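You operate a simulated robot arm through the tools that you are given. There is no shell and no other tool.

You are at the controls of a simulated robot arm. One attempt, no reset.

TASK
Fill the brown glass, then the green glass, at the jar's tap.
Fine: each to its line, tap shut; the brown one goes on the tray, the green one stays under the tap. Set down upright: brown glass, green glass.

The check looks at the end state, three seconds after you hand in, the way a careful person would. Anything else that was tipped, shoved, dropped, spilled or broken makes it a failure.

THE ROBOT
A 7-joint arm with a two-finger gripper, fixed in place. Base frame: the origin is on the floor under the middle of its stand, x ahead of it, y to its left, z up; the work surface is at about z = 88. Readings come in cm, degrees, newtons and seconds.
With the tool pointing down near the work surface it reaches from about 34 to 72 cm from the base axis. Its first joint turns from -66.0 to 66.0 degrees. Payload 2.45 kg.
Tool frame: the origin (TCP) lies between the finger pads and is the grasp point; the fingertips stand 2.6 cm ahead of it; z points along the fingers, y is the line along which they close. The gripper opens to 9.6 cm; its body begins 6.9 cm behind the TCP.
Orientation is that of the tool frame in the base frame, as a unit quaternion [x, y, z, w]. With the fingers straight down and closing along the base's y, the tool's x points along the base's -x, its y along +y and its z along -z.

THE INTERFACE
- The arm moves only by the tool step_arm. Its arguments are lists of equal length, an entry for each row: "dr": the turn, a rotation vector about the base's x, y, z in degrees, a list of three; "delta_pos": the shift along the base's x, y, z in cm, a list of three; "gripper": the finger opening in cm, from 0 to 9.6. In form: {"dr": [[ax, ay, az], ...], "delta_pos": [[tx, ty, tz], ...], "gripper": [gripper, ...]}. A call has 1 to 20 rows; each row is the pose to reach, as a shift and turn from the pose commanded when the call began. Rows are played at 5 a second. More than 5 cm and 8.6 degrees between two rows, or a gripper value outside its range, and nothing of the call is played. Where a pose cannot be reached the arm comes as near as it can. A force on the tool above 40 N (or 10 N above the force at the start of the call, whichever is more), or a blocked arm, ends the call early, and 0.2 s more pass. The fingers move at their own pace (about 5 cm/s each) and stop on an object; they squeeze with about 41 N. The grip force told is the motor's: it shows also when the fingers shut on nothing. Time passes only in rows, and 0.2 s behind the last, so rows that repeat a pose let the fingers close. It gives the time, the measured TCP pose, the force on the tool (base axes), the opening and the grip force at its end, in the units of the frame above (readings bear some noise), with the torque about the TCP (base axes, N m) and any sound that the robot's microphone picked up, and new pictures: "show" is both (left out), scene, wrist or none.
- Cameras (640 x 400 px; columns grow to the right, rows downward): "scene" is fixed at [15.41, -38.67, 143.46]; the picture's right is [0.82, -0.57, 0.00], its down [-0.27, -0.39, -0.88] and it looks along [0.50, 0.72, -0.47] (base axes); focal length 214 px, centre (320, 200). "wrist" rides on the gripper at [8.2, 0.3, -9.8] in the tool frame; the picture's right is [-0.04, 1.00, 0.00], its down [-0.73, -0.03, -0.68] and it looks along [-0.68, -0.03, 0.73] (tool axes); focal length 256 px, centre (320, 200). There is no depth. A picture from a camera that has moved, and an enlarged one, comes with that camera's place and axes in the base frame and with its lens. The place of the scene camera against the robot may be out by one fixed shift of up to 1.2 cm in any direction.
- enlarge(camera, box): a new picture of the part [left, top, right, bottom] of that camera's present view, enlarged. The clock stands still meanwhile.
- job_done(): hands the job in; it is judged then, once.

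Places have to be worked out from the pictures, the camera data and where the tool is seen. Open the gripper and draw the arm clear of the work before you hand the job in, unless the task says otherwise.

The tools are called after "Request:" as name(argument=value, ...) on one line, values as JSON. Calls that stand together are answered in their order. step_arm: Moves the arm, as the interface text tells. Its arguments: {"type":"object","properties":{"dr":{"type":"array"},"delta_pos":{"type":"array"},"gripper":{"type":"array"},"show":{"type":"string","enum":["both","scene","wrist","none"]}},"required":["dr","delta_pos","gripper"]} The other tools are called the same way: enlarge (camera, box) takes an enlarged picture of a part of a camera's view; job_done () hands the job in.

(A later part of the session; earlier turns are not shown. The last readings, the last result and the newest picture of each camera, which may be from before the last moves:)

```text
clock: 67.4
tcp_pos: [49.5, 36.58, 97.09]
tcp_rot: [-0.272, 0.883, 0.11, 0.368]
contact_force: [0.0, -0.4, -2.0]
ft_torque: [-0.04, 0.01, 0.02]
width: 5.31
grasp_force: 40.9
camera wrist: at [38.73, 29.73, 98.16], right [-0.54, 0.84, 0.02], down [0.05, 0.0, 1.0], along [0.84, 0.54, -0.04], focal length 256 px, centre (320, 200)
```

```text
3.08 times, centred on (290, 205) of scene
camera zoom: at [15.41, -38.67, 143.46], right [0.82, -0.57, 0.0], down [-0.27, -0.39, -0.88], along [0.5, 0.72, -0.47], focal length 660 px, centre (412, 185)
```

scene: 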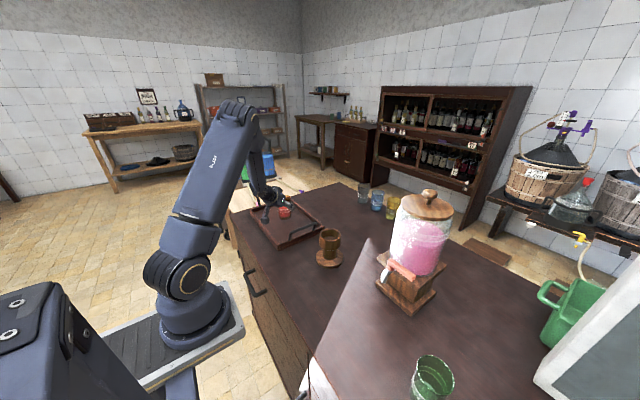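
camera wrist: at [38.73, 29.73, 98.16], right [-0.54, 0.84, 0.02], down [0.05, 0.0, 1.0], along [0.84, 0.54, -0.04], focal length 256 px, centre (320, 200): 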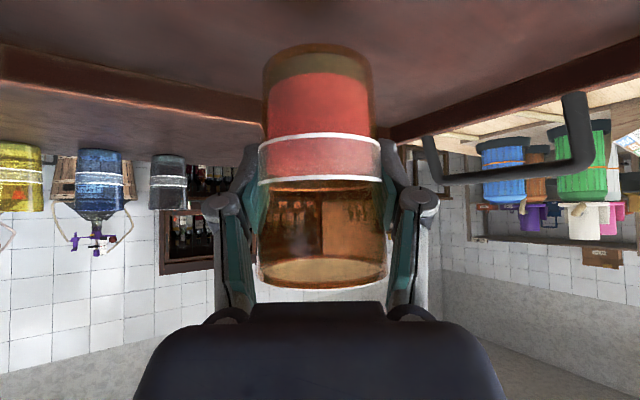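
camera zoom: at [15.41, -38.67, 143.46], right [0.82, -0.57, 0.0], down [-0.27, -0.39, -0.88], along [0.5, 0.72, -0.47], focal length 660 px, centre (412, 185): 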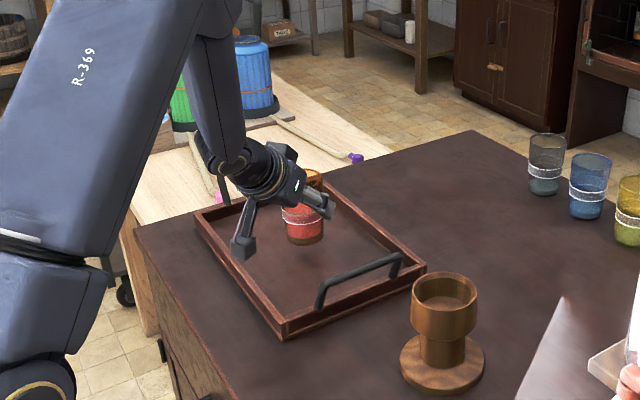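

I'm well inside the tray with the camera clear of the rim. I'll descend in small steps toward contact, watching Fz (currently about -2 N from the glass's weight).

Request:
step_arm(dr=[[0, 0, 0], [0, 0, 0], [0, 0, 0], [0, 0, 0], [0, 0, 0], [0, 0, 0], [0, 0, 0], [0, 0, 0], [0, 0, 0]], delta_pos=[[0, 0, -0.3], [0, 0, -0.6], [0, 0, -0.9], [0, 0, -1.2], [0, 0, -1.5], [0, 0, -1.7], [0, 0, -1.9], [0, 0, -2.0], [0, 0, -2.1]], gripper=[5, 5, 5, 5, 5, 5, 5, 5, 5], show="wrist")

Request:
enlarge(camera="scene", box=[250, 170, 330, 250])

```text
clock: 69.4
tcp_pos: [49.4, 36.58, 94.89]
tcp_rot: [-0.272, 0.883, 0.109, 0.366]
contact_force: [0.3, -0.6, -2.5]
ft_torque: [0.0, 0.01, 0.03]
width: 5.31
grasp_force: 41.0
camera wrist: at [38.71, 29.79, 95.99], right [-0.54, 0.84, 0.02], down [0.05, 0.0, 1.0], along [0.84, 0.54, -0.04], focal length 256 px, centre (320, 200)
```

wrist: 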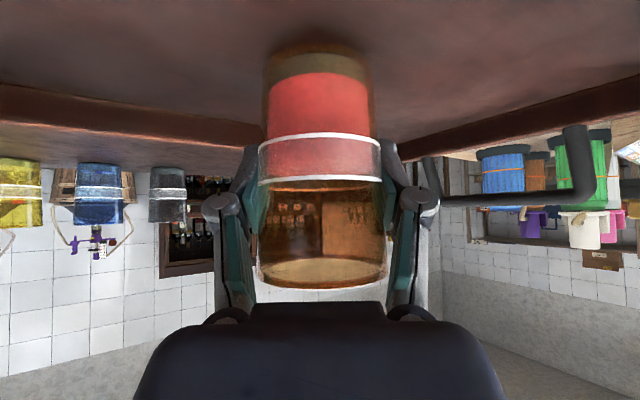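

```text
5.00 times, centred on (290, 210) of scene
camera zoom: at [15.41, -38.67, 143.46], right [0.82, -0.57, 0.0], down [-0.27, -0.39, -0.88], along [0.5, 0.72, -0.47], focal length 1072 px, centre (470, 150)
```

zoom: 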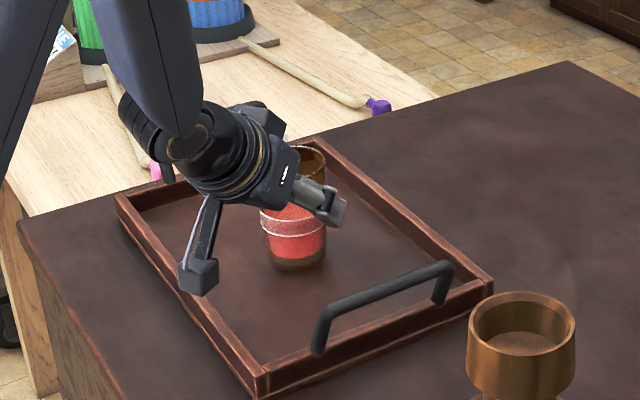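

No contact yet. I'll continue down 0.4 cm in 0.1 cm steps.

Request:
step_arm(dr=[[0, 0, 0], [0, 0, 0], [0, 0, 0], [0, 0, 0]], delta_pos=[[0, 0, -0.1], [0, 0, -0.2], [0, 0, -0.3], [0, 0, -0.4]], gripper=[5, 5, 5, 5], show="none")

```text
clock: 70.4
tcp_pos: [49.42, 36.66, 94.56]
tcp_rot: [-0.273, 0.883, 0.11, 0.366]
contact_force: [0.3, 0.1, -2.0]
ft_torque: [-0.02, -0.04, -0.04]
width: 5.3
grasp_force: 40.9
```

Request:
step_arm(dr=[[0, 0, 0], [0, 0, 0], [0, 0, 0]], delta_pos=[[0, 0, -0.1], [0, 0, -0.2], [0, 0, -0.25]], gripper=[5, 5, 5], show="none")

```text
clock: 71.2
tcp_pos: [49.43, 36.56, 94.28]
tcp_rot: [-0.272, 0.883, 0.109, 0.367]
contact_force: [0.2, -0.2, -2.1]
ft_torque: [-0.02, -0.04, 0.0]
width: 5.3
grasp_force: 41.1
```

Still -2 N, so no contact. I'll keep stepping down gently.

Request:
step_arm(dr=[[0, 0, 0], [0, 0, 0], [0, 0, 0]], delta_pos=[[0, 0, -0.1], [0, 0, -0.2], [0, 0, -0.25]], gripper=[5, 5, 5], show="none")

```text
clock: 72.0
tcp_pos: [49.57, 36.55, 94.34]
tcp_rot: [-0.272, 0.882, 0.11, 0.369]
contact_force: [-5.1, -0.7, 17.7]
ft_torque: [-0.14, 0.26, -0.06]
width: 5.35
grasp_force: 41.3
```

Contact: Fz jumped to +17.7 N. I'll ease back up about 0.15 cm to relieve the pressure before releasing.

Request:
step_arm(dr=[[0, 0, 0], [0, 0, 0]], delta_pos=[[0, 0, 0.1], [0, 0, 0.13]], gripper=[5, 5], show="both")

Request:
enlarge(camera="scene", box=[250, 170, 330, 250])

```text
clock: 72.6
tcp_pos: [49.45, 36.55, 94.13]
tcp_rot: [-0.272, 0.883, 0.109, 0.368]
contact_force: [4.2, 3.9, 11.4]
ft_torque: [0.33, -0.36, 0.02]
width: 5.31
grasp_force: 41.0
camera wrist: at [38.77, 29.74, 95.28], right [-0.54, 0.84, 0.02], down [0.04, 0.0, 1.0], along [0.84, 0.54, -0.04], focal length 256 px, centre (320, 200)
```

scene: 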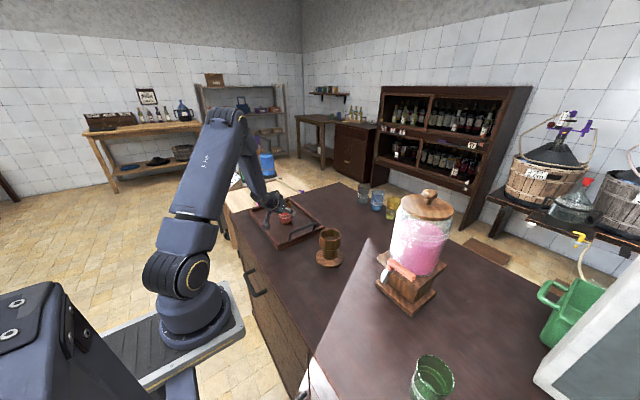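
wrist: 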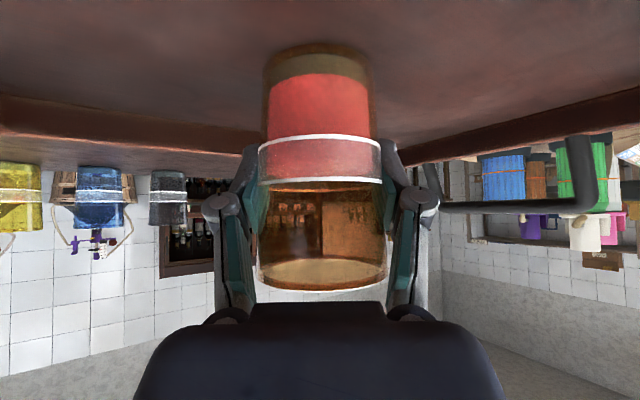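

```text
5.00 times, centred on (290, 210) of scene
camera zoom: at [15.4, -38.67, 143.46], right [0.82, -0.57, 0.0], down [-0.27, -0.39, -0.88], along [0.5, 0.72, -0.47], focal length 1072 px, centre (470, 150)
```

zoom: 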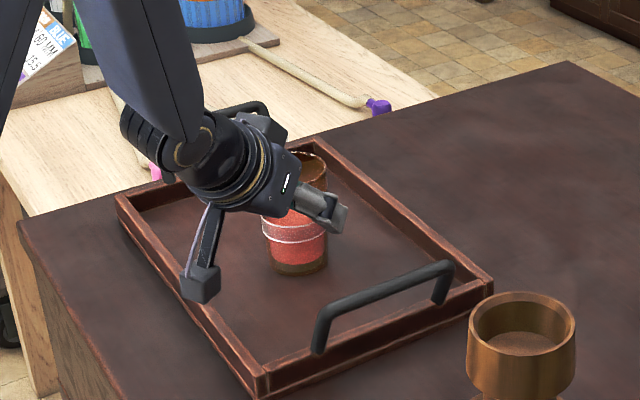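

The torque pattern matches the glass base pressing the tray floor, not the camera touching the rim. I'll ease up slightly more to unload it.

Request:
step_arm(dr=[[0, 0, 0], [0, 0, 0]], delta_pos=[[0, 0, 0.04], [0, 0, 0.08]], gripper=[5, 5], show="none")

```text
clock: 73.2
tcp_pos: [49.46, 36.49, 94.21]
tcp_rot: [-0.271, 0.883, 0.108, 0.367]
contact_force: [4.2, 3.1, 11.4]
ft_torque: [0.28, -0.47, 0.03]
width: 5.32
grasp_force: 41.2
```

Request:
step_arm(dr=[[0, 0, 0], [0, 0, 0], [0, 0, 0]], delta_pos=[[0, 0, 0.05], [0, 0, 0.1], [0, 0, 0.1]], gripper=[5, 5, 5], show="none")

```text
clock: 74.0
tcp_pos: [49.29, 36.55, 94.13]
tcp_rot: [-0.273, 0.883, 0.11, 0.365]
contact_force: [1.8, -0.6, 5.3]
ft_torque: [0.08, -0.26, -0.04]
width: 5.29
grasp_force: 41.0
```

Fz is down to 5 N. I'll raise a touch more, then open the fingers gradually to release the brown glass.

Request:
step_arm(dr=[[0, 0, 0], [0, 0, 0], [0, 0, 0], [0, 0, 0], [0, 0, 0], [0, 0, 0], [0, 0, 0], [0, 0, 0]], delta_pos=[[0, 0, 0.04], [0, 0, 0.04], [0, 0, 0.04], [0, 0, 0.04], [0, 0, 0.04], [0, 0, 0.04], [0, 0, 0.04], [0, 0, 0.04]], gripper=[5, 5.4, 5.8, 6.3, 7, 8, 9, 9.6], show="both")

Request:
enlarge(camera="scene", box=[250, 170, 330, 250])

```text
clock: 75.8
tcp_pos: [49.42, 36.36, 94.32]
tcp_rot: [-0.273, 0.883, 0.109, 0.366]
contact_force: [-0.6, 0.1, -0.3]
ft_torque: [0.0, 0.0, 0.0]
width: 9.61
grasp_force: 0.1
camera wrist: at [38.68, 29.72, 95.48], right [-0.54, 0.84, 0.02], down [0.05, 0.0, 1.0], along [0.84, 0.54, -0.04], focal length 256 px, centre (320, 200)
```

scene: 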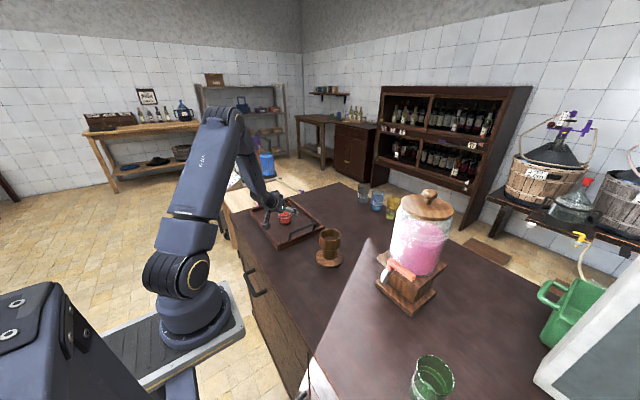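
wrist: 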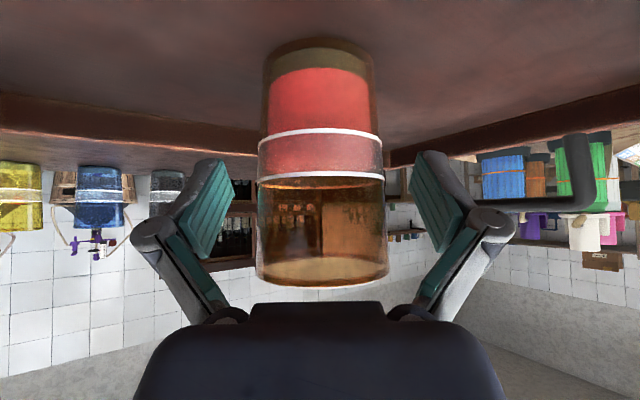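

```text
5.00 times, centred on (290, 210) of scene
camera zoom: at [15.41, -38.67, 143.46], right [0.82, -0.57, 0.0], down [-0.27, -0.39, -0.88], along [0.5, 0.72, -0.47], focal length 1072 px, centre (470, 150)
```

zoom: 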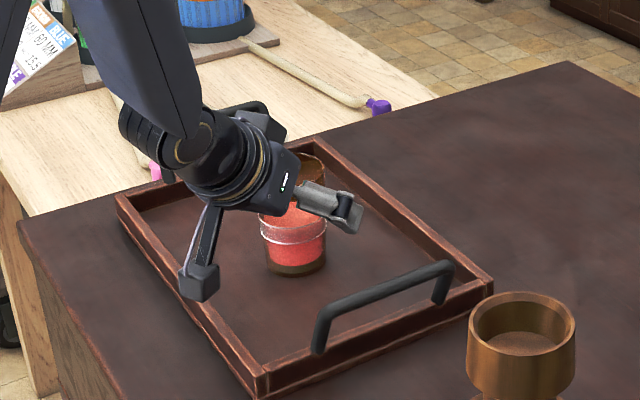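

The brown glass is released, upright, in the tray. I'll retreat back and up along the tool axis.

Request:
step_arm(dr=[[0, 0, 0], [0, 0, 0], [0, 0, 0], [0, 0, 0], [0, 0, 0], [0, 0, 0], [0, 0, 0], [0, 0, 0], [0, 0, 0], [0, 0, 0]], delta_pos=[[-0.3, -0.2, 0.36], [-0.9, -0.6, 1.1], [-1.8, -1.2, 2.2], [-3, -2, 3.6], [-4.2, -2.8, 5], [-5.2, -3.4, 6.3], [-6, -4, 8], [-6.5, -4.3, 11], [-6.5, -4.3, 14], [-6.5, -4.3, 17]], gripper=[9.6, 9.6, 9.6, 9.6, 9.6, 9.6, 9.6, 9.6, 9.6, 9.6], show="both")

Request:
enlarge(camera="scene", box=[250, 170, 330, 250])

```text
clock: 78.0
tcp_pos: [42.63, 32.2, 111.38]
tcp_rot: [-0.272, 0.883, 0.11, 0.367]
contact_force: [0.1, 0.0, 0.4]
ft_torque: [0.02, -0.02, 0.0]
width: 9.6
grasp_force: 0.0
camera wrist: at [32.05, 25.42, 112.37], right [-0.54, 0.84, 0.02], down [0.05, 0.0, 1.0], along [0.84, 0.54, -0.04], focal length 256 px, centre (320, 200)
```

scene: 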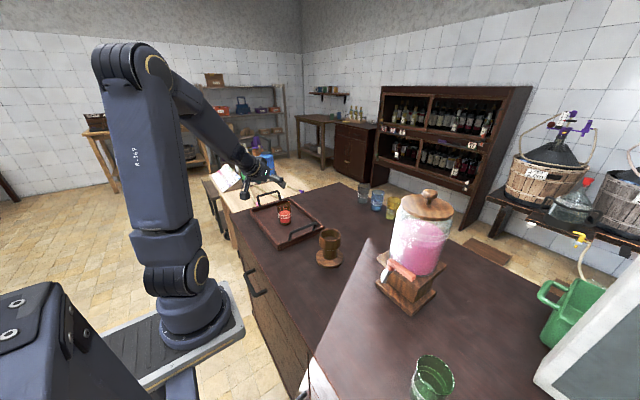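
wrist: 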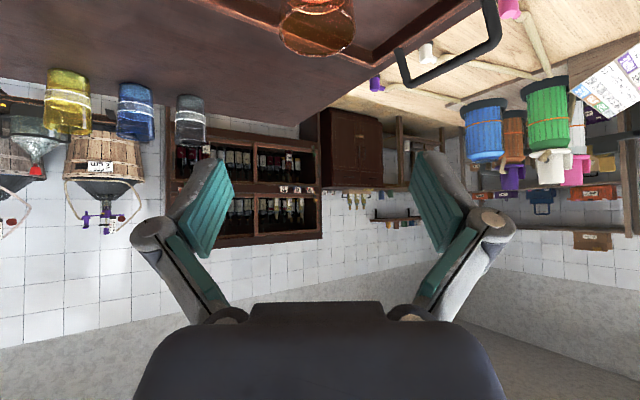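

```text
5.00 times, centred on (290, 210) of scene
camera zoom: at [15.41, -38.67, 143.46], right [0.82, -0.57, 0.0], down [-0.27, -0.39, -0.88], along [0.5, 0.72, -0.47], focal length 1072 px, centre (470, 150)
```

zoom: 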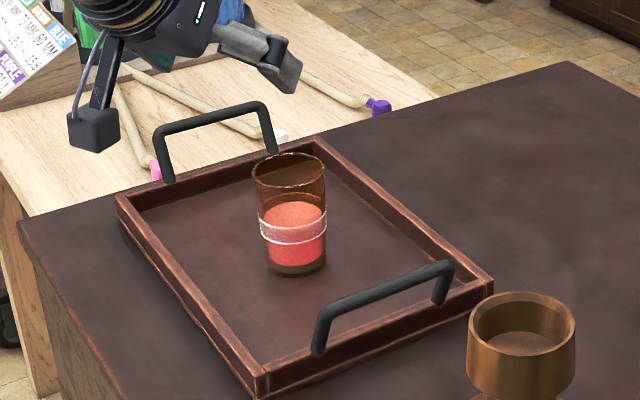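

The brown glass stands upright on the tray with its surface in the line band. I'll swing the empty gripper, raised to z≈116, over toward the green glass at azimuth about -38°.

Request:
step_arm(dr=[[0, 0, -3.6], [0, 0, -7.2], [0, 0, -10.8], [0, 0, -14.4], [0, 0, -18], [0, 0, -21.6], [0, 0, -25.2], [0, 0, -28.8], [0, 0, -32.4], [0, 0, -36], [0, 0, -39.6], [0, 0, -43.2], [0, 0, -46.8], [0, 0, -50.4], [0, 0, -54], [0, 0, -57.6], [0, 0, -61.2], [0, 0, -64.8], [0, 0, -68.4], [0, 0, -72]], delta_pos=[[1.66, -3.09, 1.7], [3.47, -6.05, 3.4], [5.08, -9.12, 5], [6.49, -12.29, 5], [7.68, -15.54, 5], [8.67, -18.87, 5], [9.43, -22.25, 5], [9.97, -25.68, 5], [10.28, -29.13, 5], [10.37, -32.6, 5], [10.0, -36.06, 5], [9.07, -39.4, 5], [7.8, -42.63, 5], [7.01, -45.9, 5], [6.01, -49.12, 5], [4.8, -52.27, 5], [3.87, -55.6, 5], [3.07, -59.04, 5], [1.22, -61.98, 5], [-0.83, -64.78, 5]], gripper=[9.6, 9.6, 9.6, 9.6, 9.6, 9.6, 9.6, 9.6, 9.6, 9.6, 9.6, 9.6, 9.6, 9.6, 9.6, 9.6, 9.6, 9.6, 9.6, 9.6], show="both")

```text
clock: 82.2
tcp_pos: [42.21, -32.5, 116.36]
tcp_rot: [0.299, 0.874, -0.128, 0.361]
contact_force: [-0.4, -0.8, 0.0]
ft_torque: [0.02, -0.04, 0.0]
width: 9.58
grasp_force: 0.1
camera wrist: at [32.43, -24.44, 117.43], right [0.64, 0.77, 0.02], down [0.02, -0.04, 1.0], along [0.77, -0.64, -0.04], focal length 256 px, centre (320, 200)
```

scene: 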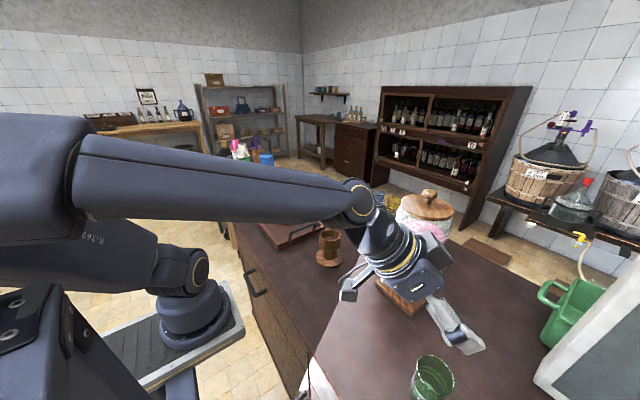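
wrist: 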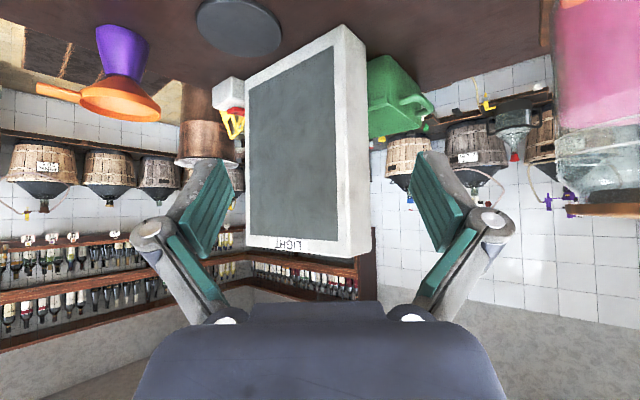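

Heading is -38.4° at 45° tilt. I'll lower to the pre-grasp point behind the green glass, 9 cm back along the approach axis.

Request:
step_arm(dr=[[0, 0, 0], [0, 0, 0], [0, 0, 0], [0, 0, 0], [0, 0, 0], [0, 0, 0], [0, 0, 0], [0, 0, 0]], delta_pos=[[-0.6, 0.3, -1.5], [-1.2, 0.6, -4], [-1.8, 0.9, -6.5], [-2.2, 1.15, -9], [-2.2, 1.15, -11.5], [-2.2, 1.15, -13.5], [-2.2, 1.15, -15], [-2.2, 1.15, -15.8]], gripper=[9.6, 9.6, 9.6, 9.6, 9.6, 9.6, 9.6, 9.6], show="both")

Request:
enlarge(camera="wrist", box=[200, 0, 440, 150])

```text
clock: 83.8
tcp_pos: [39.24, -33.01, 106.7]
tcp_rot: [0.243, 0.872, -0.244, 0.348]
contact_force: [-0.4, -0.2, 0.2]
ft_torque: [0.03, 0.01, 0.01]
width: 9.62
grasp_force: 0.0
stopped in row 7: the arm was blocked; the commanded pose is now the measured one
camera wrist: at [29.4, -24.8, 106.89], right [0.62, 0.75, -0.23], down [0.12, 0.19, 0.97], along [0.78, -0.63, 0.03], focal length 256 px, centre (320, 200)
```

scene: 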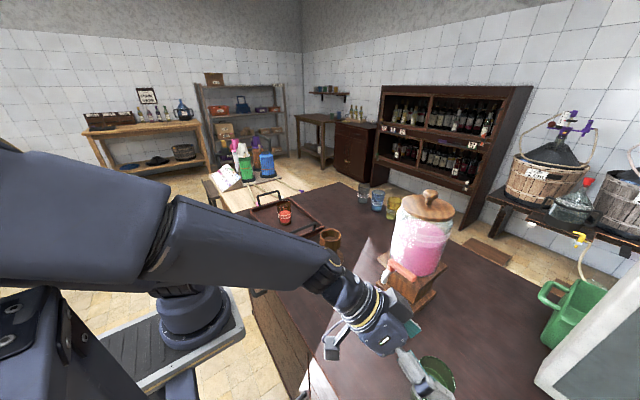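
wrist: 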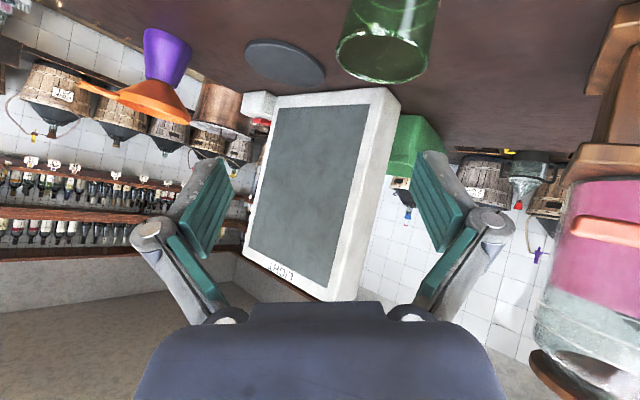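

```text
2.67 times, centred on (320, 75) of wrist
camera zoom: at [29.4, -24.8, 106.89], right [0.62, 0.75, -0.23], down [0.12, 0.19, 0.97], along [0.78, -0.63, 0.03], focal length 683 px, centre (320, 533)
```

zoom: 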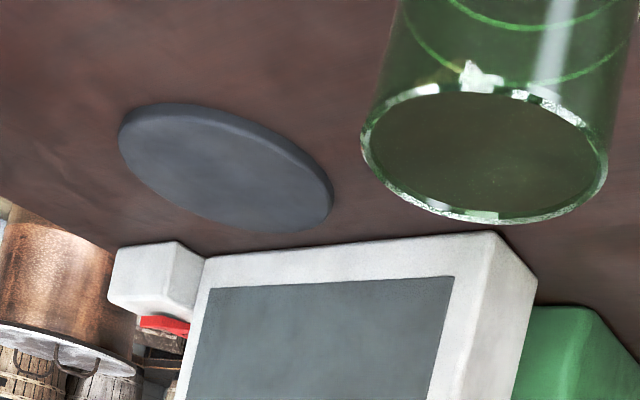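

The arm reports it was blocked: the elbow has swivelled out to the side and hit a joint limit, and the tool rolled about 15°. Nothing was touched (forces ≈0, glass in place). I'll back straight up and restore the orientation.

Request:
step_arm(dr=[[0, 0, 0], [2.7, -1.2, 0], [5.4, -2.4, 0], [8.1, -3.6, -0.2], [10.8, -4.8, -0.4], [13.6, -6, -0.5]], delta_pos=[[0.5, 0, 1.5], [1, 0, 3], [1.5, 0, 5], [2, 0.2, 7], [2.5, 0.4, 9], [2.8, 0.5, 10]], gripper=[9.6, 9.6, 9.6, 9.6, 9.6, 9.6], show="both")

```text
clock: 85.2
tcp_pos: [42.1, -32.78, 116.58]
tcp_rot: [0.303, 0.874, -0.122, 0.359]
contact_force: [0.1, 0.3, 0.0]
ft_torque: [0.02, 0.01, -0.02]
width: 9.61
grasp_force: 0.1
out of reach, approached as far as the arm can: row 4
camera wrist: at [32.16, -24.61, 117.69], right [0.64, 0.77, 0.03], down [0.01, -0.06, 1.0], along [0.77, -0.64, -0.05], focal length 256 px, centre (320, 200)
```

scene: 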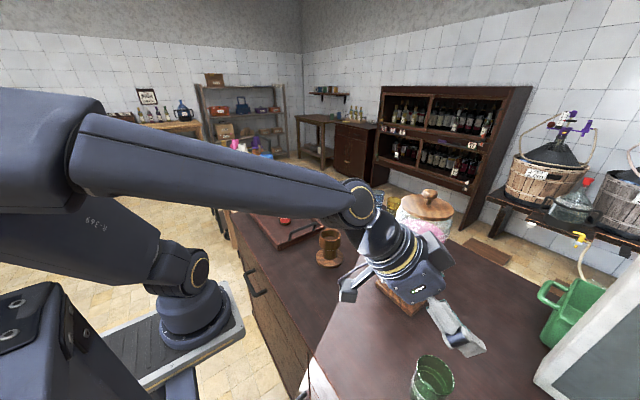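
wrist: 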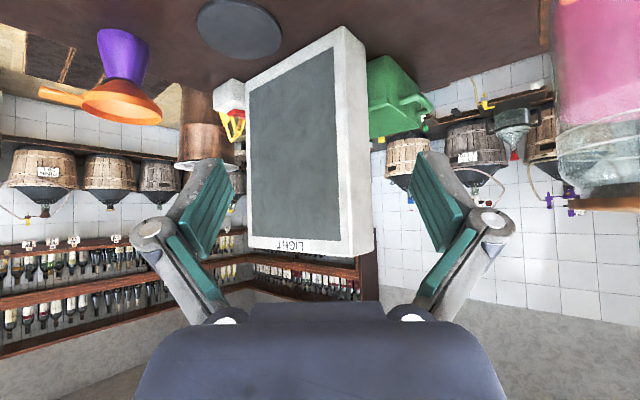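

Recovered. To bring the elbow back to a good posture I'll untilt the tool to vertical while rising and moving toward the start region.

Request:
step_arm(dr=[[4.6, 5.9, 0], [9.3, 11.8, 0], [13.9, 17.6, 0], [18.6, 23.5, 0], [23.2, 29.4, 0], [27.9, 35.3, 0], [27.9, 35.3, 0], [27.9, 35.3, 0]], delta_pos=[[0, 1, 2], [0, 2, 4], [0, 4, 6], [0, 6, 8], [0, 8, 10], [0, 10, 12], [0, 12, 14], [0, 14, 15]], gripper=[9.6, 9.6, 9.6, 9.6, 9.6, 9.6, 9.6, 9.6], show="scene")

```text
clock: 87.0
tcp_pos: [37.12, -17.39, 129.92]
tcp_rot: [0.329, 0.944, 0.006, -0.001]
contact_force: [-0.2, 0.4, 0.3]
ft_torque: [0.02, 0.02, -0.03]
width: 9.6
grasp_force: 0.1
out of reach, approached as far as the arm can: row 4, 5, 6, 7, 8
```

scene: 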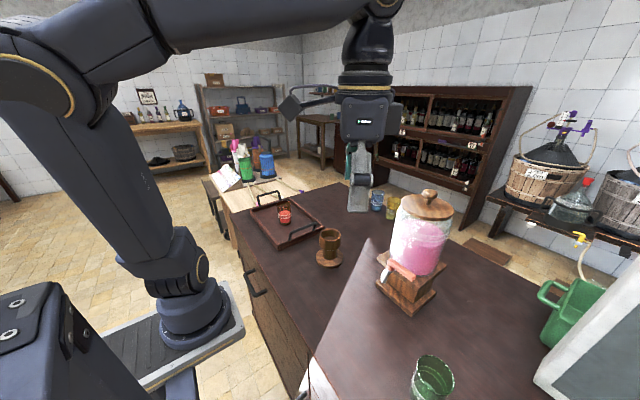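

Request:
step_arm(dr=[[0, 0, 6], [0, 0, 12], [0, 0, 18], [0, 0, 24], [0, 0, 30], [0, 0, 36], [0, 0, 38], [0, 0, 38]], delta_pos=[[0.7, 1, 0.6], [1.4, 2, 1.2], [2.1, 3, 1.8], [2.8, 4.5, 2.4], [3.5, 6, 3], [4.2, 7.5, 3.6], [5, 8.5, 4.5], [5.4, 8.3, 4.9]], gripper=[9.6, 9.6, 9.6, 9.6, 9.6, 9.6, 9.6, 9.6], show="scene")

```text
clock: 88.8
tcp_pos: [36.66, -6.7, 132.49]
tcp_rot: [0.002, 1.0, 0.003, -0.003]
contact_force: [0.6, 0.0, -0.7]
ft_torque: [-0.01, -0.01, 0.02]
width: 9.59
grasp_force: 0.1
out of reach, approached as far as the arm can: row 1, 2, 3, 4, 5, 6, 7, 8
```

scene: 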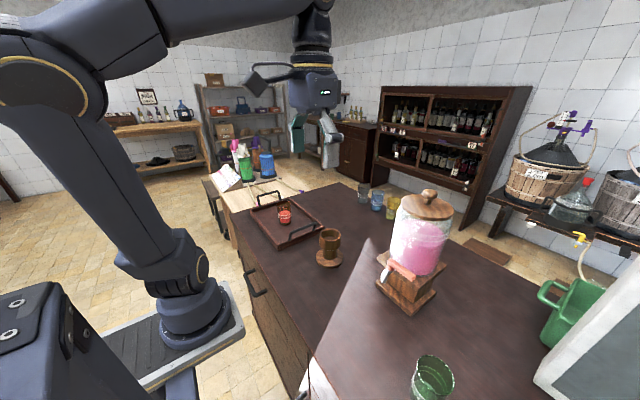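

The upper arm is leaning far back near the inner reach limit. I'll move outward and see if the arm relaxes.

Request:
step_arm(dr=[[0, 0, 0], [0, 0, 0], [0, 0, 0], [0, 0, 0], [0, 0, 0]], delta_pos=[[2, -0.5, 0], [4, -1, 0], [6, -1.5, 0], [8, -2, 0], [10, -2.3, 0]], gripper=[9.6, 9.6, 9.6, 9.6, 9.6], show="scene")

```text
clock: 90.0
tcp_pos: [37.34, -6.67, 130.46]
tcp_rot: [0.003, 1.0, 0.003, -0.002]
contact_force: [0.3, 0.1, 0.0]
ft_torque: [0.02, 0.0, -0.05]
width: 9.61
grasp_force: 0.1
out of reach, approached as far as the arm can: row 1, 2, 3, 4, 5
```

scene: 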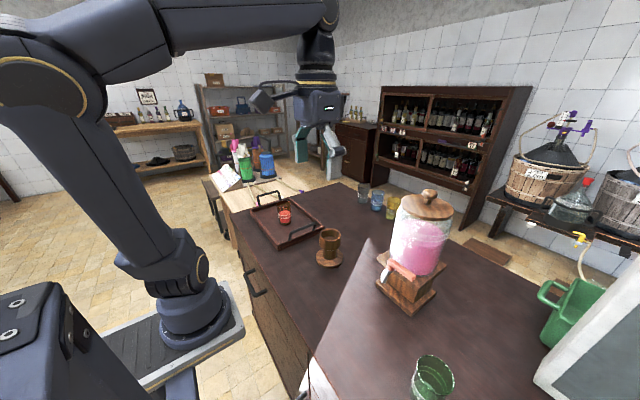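

The arm seems stuck near its "upper arm vertical" singularity. I'll extend it well out toward azimuth -37° at r≈59 with the tool vertical and high above the green glass, so the base joint has to line up.

Request:
step_arm(dr=[[0, 0, -3], [0, 0, -6], [0, 0, -9], [0, 0, -12], [0, 0, -15], [0, 0, -18], [0, 0, -21], [0, 0, -24], [0, 0, -27], [0, 0, -30], [0, 0, -33], [0, 0, -36], [0, 0, -37], [0, 0, -37]], delta_pos=[[0.2, -2.5, -0.5], [0.4, -5, -1], [0.7, -7.5, -1.5], [1, -10, -2], [1.5, -12.5, -3], [2.2, -15, -4], [3, -17.5, -5], [4, -20, -6], [5, -22.5, -7], [6, -25, -8.5], [7, -27, -10], [8, -28.5, -11], [9, -29.3, -12], [9.7, -29.3, -12.5]], gripper=[9.6, 9.6, 9.6, 9.6, 9.6, 9.6, 9.6, 9.6, 9.6, 9.6, 9.6, 9.6, 9.6, 9.6], show="both")

```text
clock: 93.0
tcp_pos: [32.29, -29.92, 122.74]
tcp_rot: [0.314, 0.949, 0.005, -0.002]
contact_force: [-0.2, -0.4, 0.4]
ft_torque: [0.01, 0.01, 0.0]
width: 9.59
grasp_force: 0.1
out of reach, approached as far as the arm can: row 1, 2, 3, 4, 5, 6, 7, 8, 9, 10, 11, 12, 13, 14
camera wrist: at [25.96, -24.76, 132.56], right [0.63, 0.78, 0.01], down [0.57, -0.47, 0.68], along [0.53, -0.42, -0.74], focal length 256 px, centre (320, 200)
```

scene: 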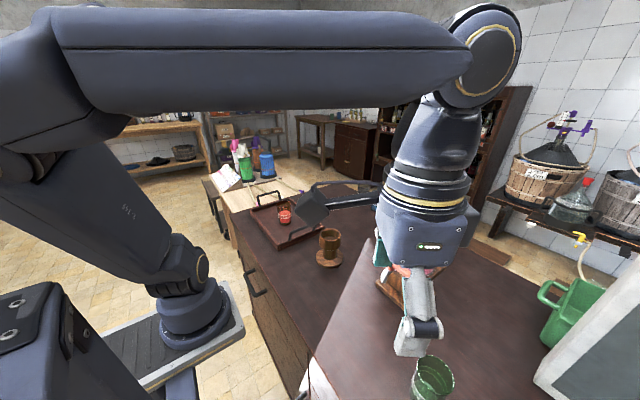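
wrist: 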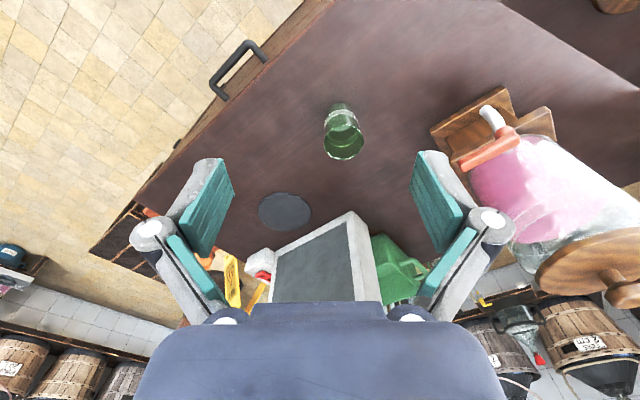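

Measured azimuth and posture suggest joint 1 is at its -66° limit, with the redundancy twisted. I'll swing the tool to azimuth about -60° and then extend outward along that line, high and clear of everything, to untwist it.

Request:
step_arm(dr=[[0, 0, -4.7], [0, 0, -9.4], [0, 0, -14], [0, 0, -18.6], [0, 0, -23], [0, 0, -23], [0, 0, -23], [0, 0, -23], [0, 0, -23], [0, 0, -23], [0, 0, -23]], delta_pos=[[-1.9, -2, 0], [-3.7, -4, 0], [-5.6, -6, 0], [-7.4, -8, 0], [-9.3, -9.9, 0], [-8, -12, 0], [-6.7, -14.5, 0], [-5.4, -17, 0], [-4, -19.5, 0], [-2.6, -22, 0], [-1.3, -23.8, 0]], gripper=[9.6, 9.6, 9.6, 9.6, 9.6, 9.6, 9.6, 9.6, 9.6, 9.6, 9.6], show="both")

```text
clock: 94.2
tcp_pos: [24.54, -36.64, 127.93]
tcp_rot: [0.488, 0.869, -0.083, 0.002]
contact_force: [0.1, -0.4, -0.7]
ft_torque: [0.01, -0.01, -0.02]
width: 9.6
grasp_force: 0.0
stopped in row 5: the arm was blocked; the commanded pose is now the measured one
camera wrist: at [21.38, -28.06, 136.76], right [0.87, 0.48, -0.14], down [0.41, -0.54, 0.74], along [0.28, -0.7, -0.66], focal length 256 px, centre (320, 200)
```

scene: 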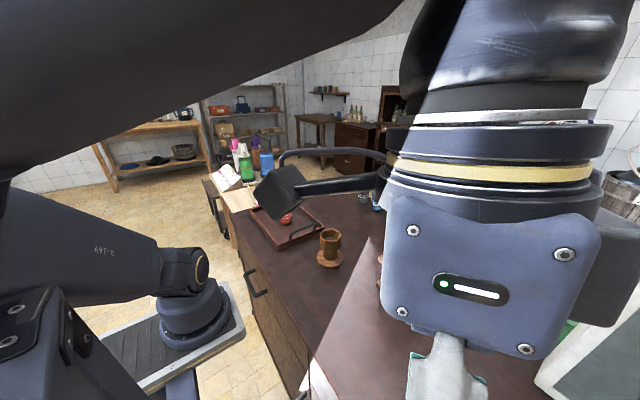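
wrist: 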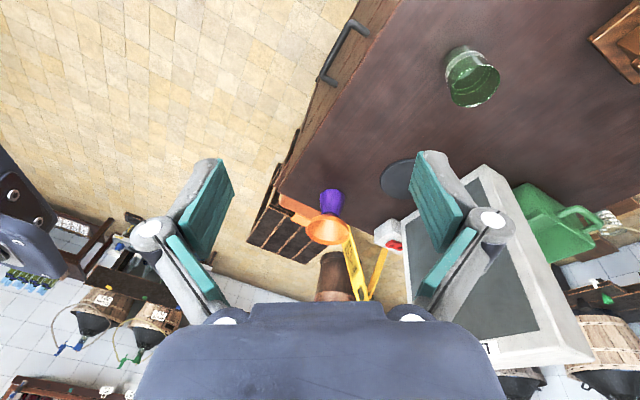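

Blocked again. The upper arm is in fact leaning backward with the base joint twisted the other way. The way out is to retrace to the +y side and re-extend there. First I'll restore the vertical tool and go back the way I came.

Request:
step_arm(dr=[[2.8, -1.5, 0], [5.6, -3, 0], [8.4, -4.5, 0], [8.4, -4.5, 0]], delta_pos=[[1.5, 1.3, -0.5], [3, 2.6, -1], [5, 4.5, -1.5], [7, 6.5, -2]], gripper=[9.6, 9.6, 9.6, 9.6], show="scene")

```text
clock: 95.2
tcp_pos: [31.5, -30.6, 125.68]
tcp_rot: [0.49, 0.872, 0.008, 0.001]
contact_force: [0.3, 1.1, 0.5]
ft_torque: [-0.02, -0.01, 0.02]
width: 9.61
grasp_force: 0.1
```

scene: 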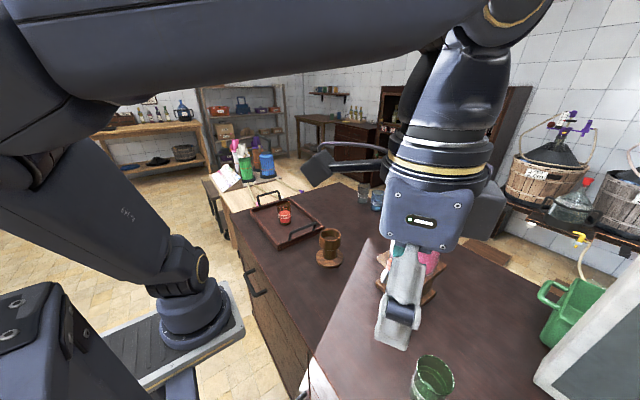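

That restored it. Now I'll swing back toward the +y side at height, the reverse of the path that twisted the arm.

Request:
step_arm(dr=[[0, 0, 5.2], [0, 0, 10.4], [0, 0, 15.6], [0, 0, 20.8], [0, 0, 26], [0, 0, 31.2], [0, 0, 36.4], [0, 0, 41.6], [0, 0, 46.8], [0, 0, 52], [0, 0, 57.2], [0, 0, 62.4], [0, 0, 67.6], [0, 0, 72.8], [0, 0, 78], [0, 0, 83.2], [0, 0, 88.4], [0, 0, 93.6], [0, 0, 98.8], [0, 0, 104]], delta_pos=[[2.5, 2.3, 0.4], [4.9, 4.8, 0.8], [7.1, 7.6, 1.2], [9.1, 10.5, 1.6], [10.9, 13.6, 2], [12.4, 16.8, 2.4], [13.7, 20.2, 2.8], [14.7, 23.7, 3.2], [15.4, 27.3, 3.6], [15.9, 30.9, 4], [16.1, 34.6, 4], [16, 38.4, 4], [15.6, 42.1, 4], [14.8, 45.9, 4], [13.8, 49.6, 4], [12.5, 53.2, 4], [10.9, 56.7, 4], [9.1, 60.2, 4], [6.9, 63.5, 4], [4.5, 66.6, 4]], gripper=[9.6, 9.6, 9.6, 9.6, 9.6, 9.6, 9.6, 9.6, 9.6, 9.6, 9.6, 9.6, 9.6, 9.6, 9.6, 9.6, 9.6, 9.6, 9.6, 9.6], show="scene")

```text
clock: 99.5
tcp_pos: [44.25, 30.69, 126.54]
tcp_rot: [-0.257, 0.962, -0.089, -0.001]
contact_force: [-1.8, 0.8, 0.7]
ft_torque: [-0.02, -0.11, 0.01]
width: 9.61
grasp_force: 0.1
out of reach, approached as far as the arm can: row 1, 2, 3, 4, 5, 6, 7, 8, 9, 10, 11, 12, 13, 14, 15, 16, 17, 18
stopped in row 20: the arm was blocked; the commanded pose is now the measured one
```

scene: 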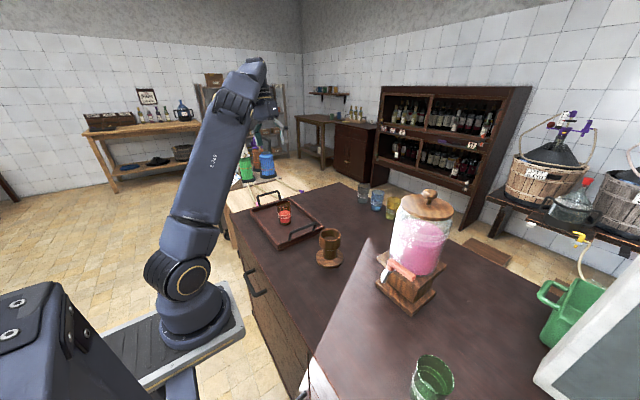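

The arm has come over to the tray-side posture. I'll straighten the tool to vertical and extend outward to r≈60 at z≈122, well above the tray, to normalise the joints.

Request:
step_arm(dr=[[2.5, 0.7, 0], [5, 1.4, 0], [7.5, 2, 0], [9.9, 2.6, 0], [9.9, 2.6, 0], [9.9, 2.6, 0]], delta_pos=[[1, 0.7, -0.7], [2, 1.4, -1.4], [3, 2.1, -2.1], [4, 2.8, -2.8], [5, 3.5, -3.5], [5.5, 3.8, -4]], gripper=[9.6, 9.6, 9.6, 9.6, 9.6, 9.6], show="both")

```text
clock: 101.0
tcp_pos: [49.64, 34.52, 122.51]
tcp_rot: [-0.258, 0.966, 0.002, -0.001]
contact_force: [-0.1, 0.0, 0.1]
ft_torque: [0.0, 0.0, -0.02]
width: 9.62
grasp_force: 0.1
camera wrist: at [42.48, 30.79, 132.23], right [-0.46, 0.89, 0.0], down [0.65, 0.34, 0.68], along [0.6, 0.32, -0.73], focal length 256 px, centre (320, 200)
```

scene: 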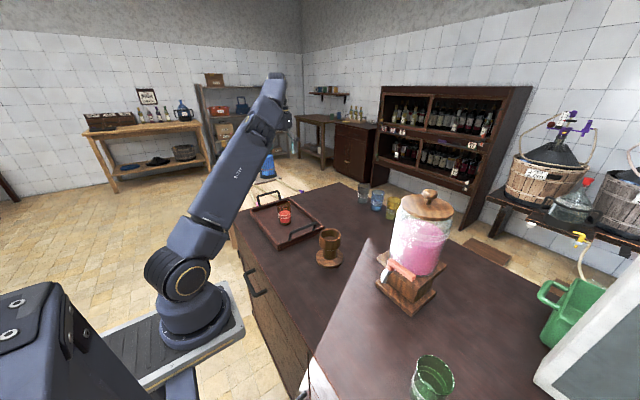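
wrist: 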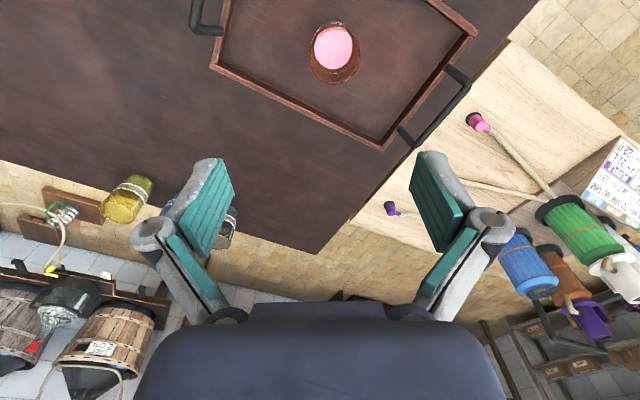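

Now it moves freely and tracks exactly. I'll swing back toward azimuth -12° with the tool vertical and the arm kept well extended, so the base joint does the turning.

Request:
step_arm(dr=[[0, 0, -3], [0, 0, -6], [0, 0, -9], [0, 0, -12], [0, 0, -15], [0, 0, -18], [0, 0, -21], [0, 0, -24], [0, 0, -27], [0, 0, -30], [0, 0, -33], [0, 0, -36], [0, 0, -39], [0, 0, -42]], delta_pos=[[1.4, -3.3, 0.3], [2.6, -6.6, 0.6], [3.6, -10, 0.9], [4.4, -13.3, 1.2], [5, -16.7, 1.5], [5.3, -20.1, 1.8], [5.5, -23.4, 2.1], [5.5, -26.8, 2.4], [5.2, -30, 2.7], [4.8, -33.3, 3], [4.2, -36.4, 3.3], [3.4, -39.5, 3.6], [2.4, -42.5, 3.8], [1.2, -45.4, 4]], gripper=[9.6, 9.6, 9.6, 9.6, 9.6, 9.6, 9.6, 9.6, 9.6, 9.6, 9.6, 9.6, 9.6, 9.6], show="scene")

```text
clock: 104.0
tcp_pos: [50.81, -10.78, 126.55]
tcp_rot: [0.104, 0.995, 0.001, 0.001]
contact_force: [0.8, -0.2, -0.2]
ft_torque: [-0.01, 0.0, 0.0]
width: 9.6
grasp_force: 0.0
```

scene: 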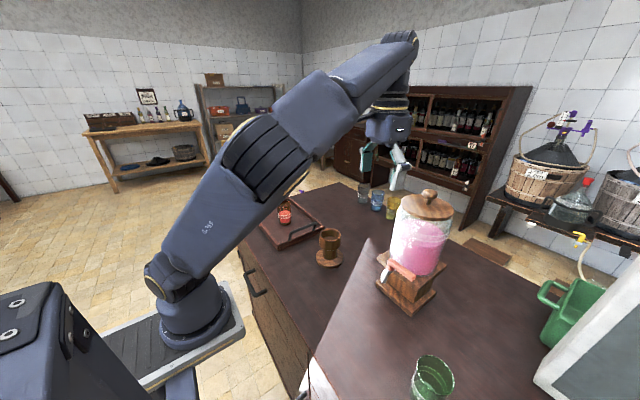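

It tracks fine now. I'll continue to a point straight above the green glass with the tool vertical and heading -38°. From there I'll tilt in place and descend vertically rather than approach from a small radius.

Request:
step_arm(dr=[[0, 0, -2.6], [0, 0, -5.2], [0, 0, -7.8], [0, 0, -10.4], [0, 0, -13], [0, 0, -15.6], [0, 0, -18.2], [0, 0, -20.8], [0, 0, -23.4], [0, 0, -26]], delta_pos=[[0, -2.5, 0], [-0.2, -5, 0], [-0.5, -7.4, 0], [-0.9, -9.9, 0], [-1.5, -12.3, -1], [-2.1, -14.8, -2], [-2.9, -17.2, -3.5], [-3.8, -19.6, -5], [-4.8, -22, -6.5], [-6, -24.4, -8]], gripper=[9.6, 9.6, 9.6, 9.6, 9.6, 9.6, 9.6, 9.6, 9.6, 9.6], show="both")

```text
clock: 106.2
tcp_pos: [46.97, -34.38, 118.63]
tcp_rot: [0.328, 0.945, 0.0, 0.0]
contact_force: [-0.7, -0.5, 0.3]
ft_torque: [0.01, -0.01, 0.02]
width: 9.6
grasp_force: 0.0
out of reach, approached as far as the arm can: row 3, 4, 5, 8, 9, 10
camera wrist: at [40.81, -28.88, 128.26], right [0.65, 0.76, 0.0], down [0.56, -0.48, 0.68], along [0.52, -0.44, -0.73], focal length 256 px, centre (320, 200)
```

scene: 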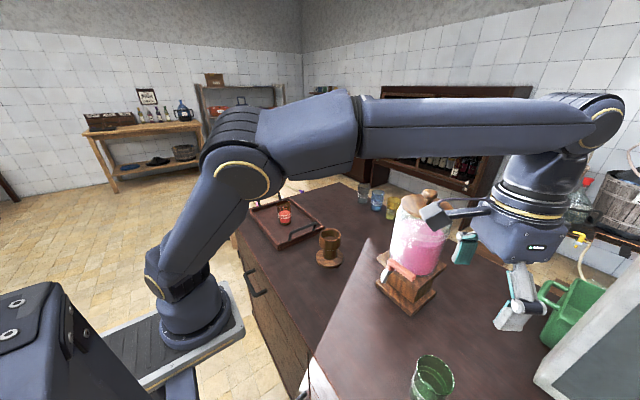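
wrist: 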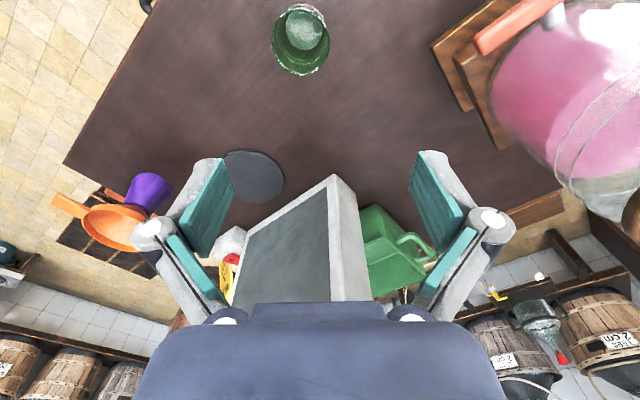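

The arm is in a planar posture now, near the target. The earlier trouble came from tilting while high and close in. I'll tilt 45° while descending to z≈101 just above the green glass, which keeps the upper arm leaning forward.

Request:
step_arm(dr=[[-3.1, -3.9, 0], [-6.2, -7.8, 0], [-9.3, -11.8, 0], [-12.4, -15.7, 0], [-15.5, -19.6, 0], [-18.6, -23.5, 0], [-21.7, -27.5, 0], [-24.8, -31.4, 0], [-27.9, -35.3, 0], [-27.9, -35.3, 0]], delta_pos=[[-0.1, 0, -2], [-0.2, 0, -4], [-0.4, -0.1, -6], [-0.7, -0.2, -8], [-1, -0.3, -10], [-1.4, -0.4, -12], [-1.8, -0.6, -14], [-2.1, -0.7, -15.5], [-2.4, -0.8, -16.5], [-2.4, -0.8, -17]], gripper=[9.6, 9.6, 9.6, 9.6, 9.6, 9.6, 9.6, 9.6, 9.6, 9.6], show="both")

```text
clock: 108.3
tcp_pos: [44.56, -35.08, 101.5]
tcp_rot: [0.301, 0.873, -0.125, 0.362]
contact_force: [0.1, 0.4, -0.3]
ft_torque: [0.01, 0.0, 0.01]
width: 9.59
grasp_force: 0.0
out of reach, approached as far as the arm can: row 1, 2, 3, 4, 5, 6, 7
camera wrist: at [34.79, -26.97, 102.61], right [0.64, 0.77, 0.03], down [0.01, -0.05, 1.0], along [0.77, -0.64, -0.04], focal length 256 px, centre (320, 200)
```

scene: 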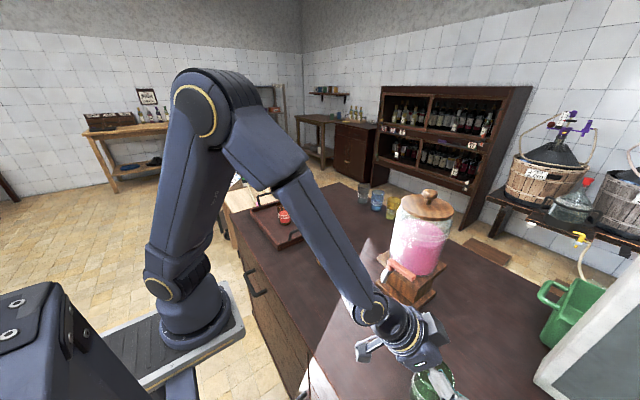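
wrist: 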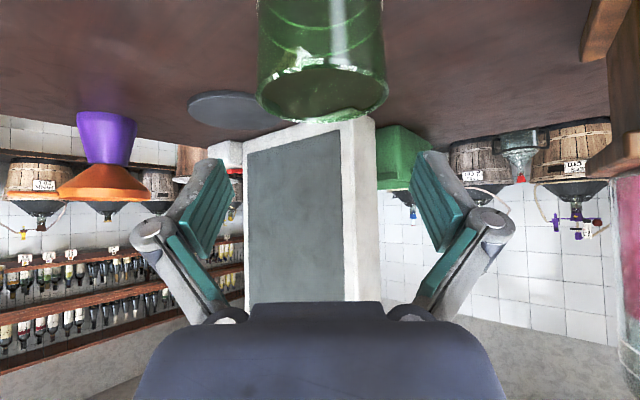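

Now a clean elbow-up posture, directly above and behind the green glass, with correct tilt. I'll zoom to check alignment.

Request:
enlarge(camera="wrist", box=[230, 0, 420, 130])

Request:
enlarge(camera="scene", box=[350, 300, 480, 400])

```text
3.08 times, centred on (325, 65) of wrist
camera zoom: at [34.79, -26.97, 102.61], right [0.64, 0.77, 0.03], down [0.01, -0.05, 1.0], along [0.77, -0.64, -0.04], focal length 788 px, centre (305, 615)
```

zoom: 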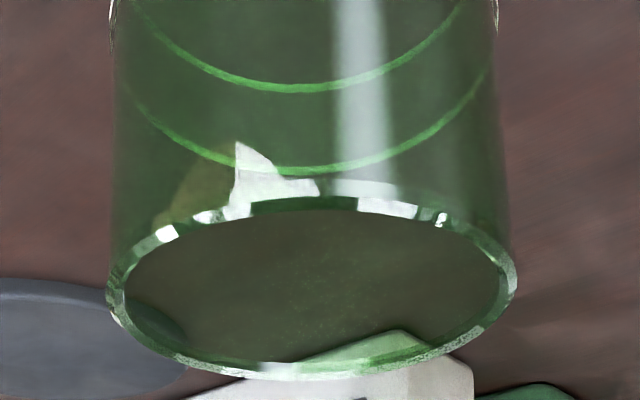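

```text
4.00 times, centred on (415, 350) of scene
camera zoom: at [15.41, -38.67, 143.46], right [0.82, -0.57, 0.0], down [-0.27, -0.39, -0.88], along [0.5, 0.72, -0.47], focal length 858 px, centre (-60, -400)
```

zoom: 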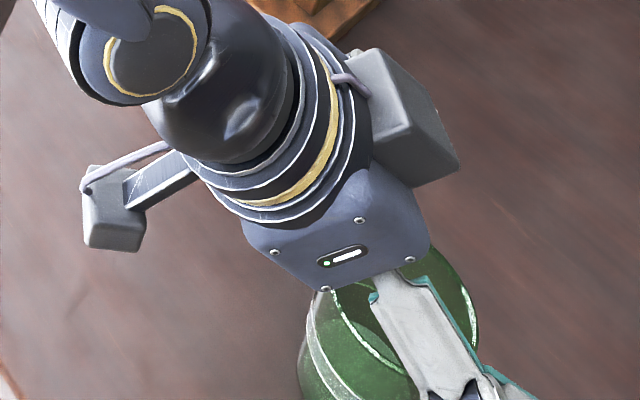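

The glass is laterally aligned within about 0.2 cm. I'll descend 4 cm with a slight outward shift and triangulate its distance again.

Request:
step_arm(dr=[[0, 0, 0], [0, 0, 0], [0, 0, 0], [0, 0, 0], [0, 0, 0]], delta_pos=[[0.1, -0.1, -0.8], [0.2, -0.2, -1.6], [0.3, -0.3, -2.4], [0.4, -0.4, -3.2], [0.5, -0.4, -4]], gripper=[9.6, 9.6, 9.6, 9.6, 9.6], show="wrist")

Request:
enlarge(camera="wrist", box=[220, 0, 430, 210])

```text
clock: 109.5
tcp_pos: [45.23, -35.64, 97.46]
tcp_rot: [0.301, 0.874, -0.125, 0.361]
contact_force: [-0.2, -0.3, -1.1]
ft_torque: [-0.02, 0.01, -0.01]
width: 9.6
grasp_force: 0.0
camera wrist: at [35.35, -27.46, 98.56], right [0.64, 0.77, 0.03], down [0.01, -0.05, 1.0], along [0.77, -0.64, -0.04], focal length 256 px, centre (320, 200)
```

wrist: 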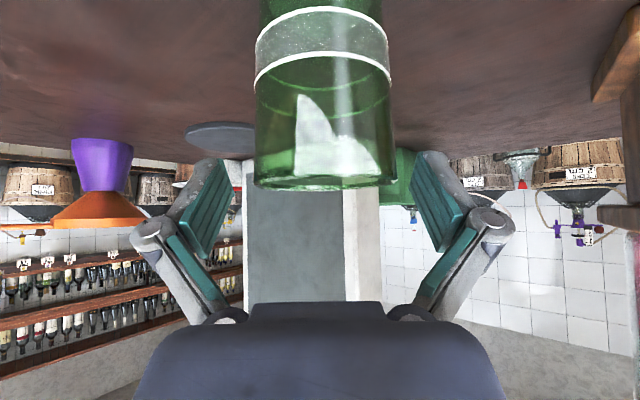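

```text
1.90 times, centred on (325, 105) of wrist
camera zoom: at [35.35, -27.46, 98.56], right [0.64, 0.77, 0.03], down [0.01, -0.05, 1.0], along [0.77, -0.64, -0.04], focal length 488 px, centre (310, 381)
```

zoom: 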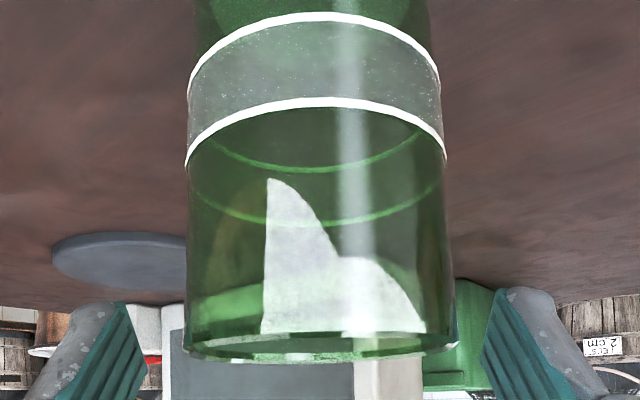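

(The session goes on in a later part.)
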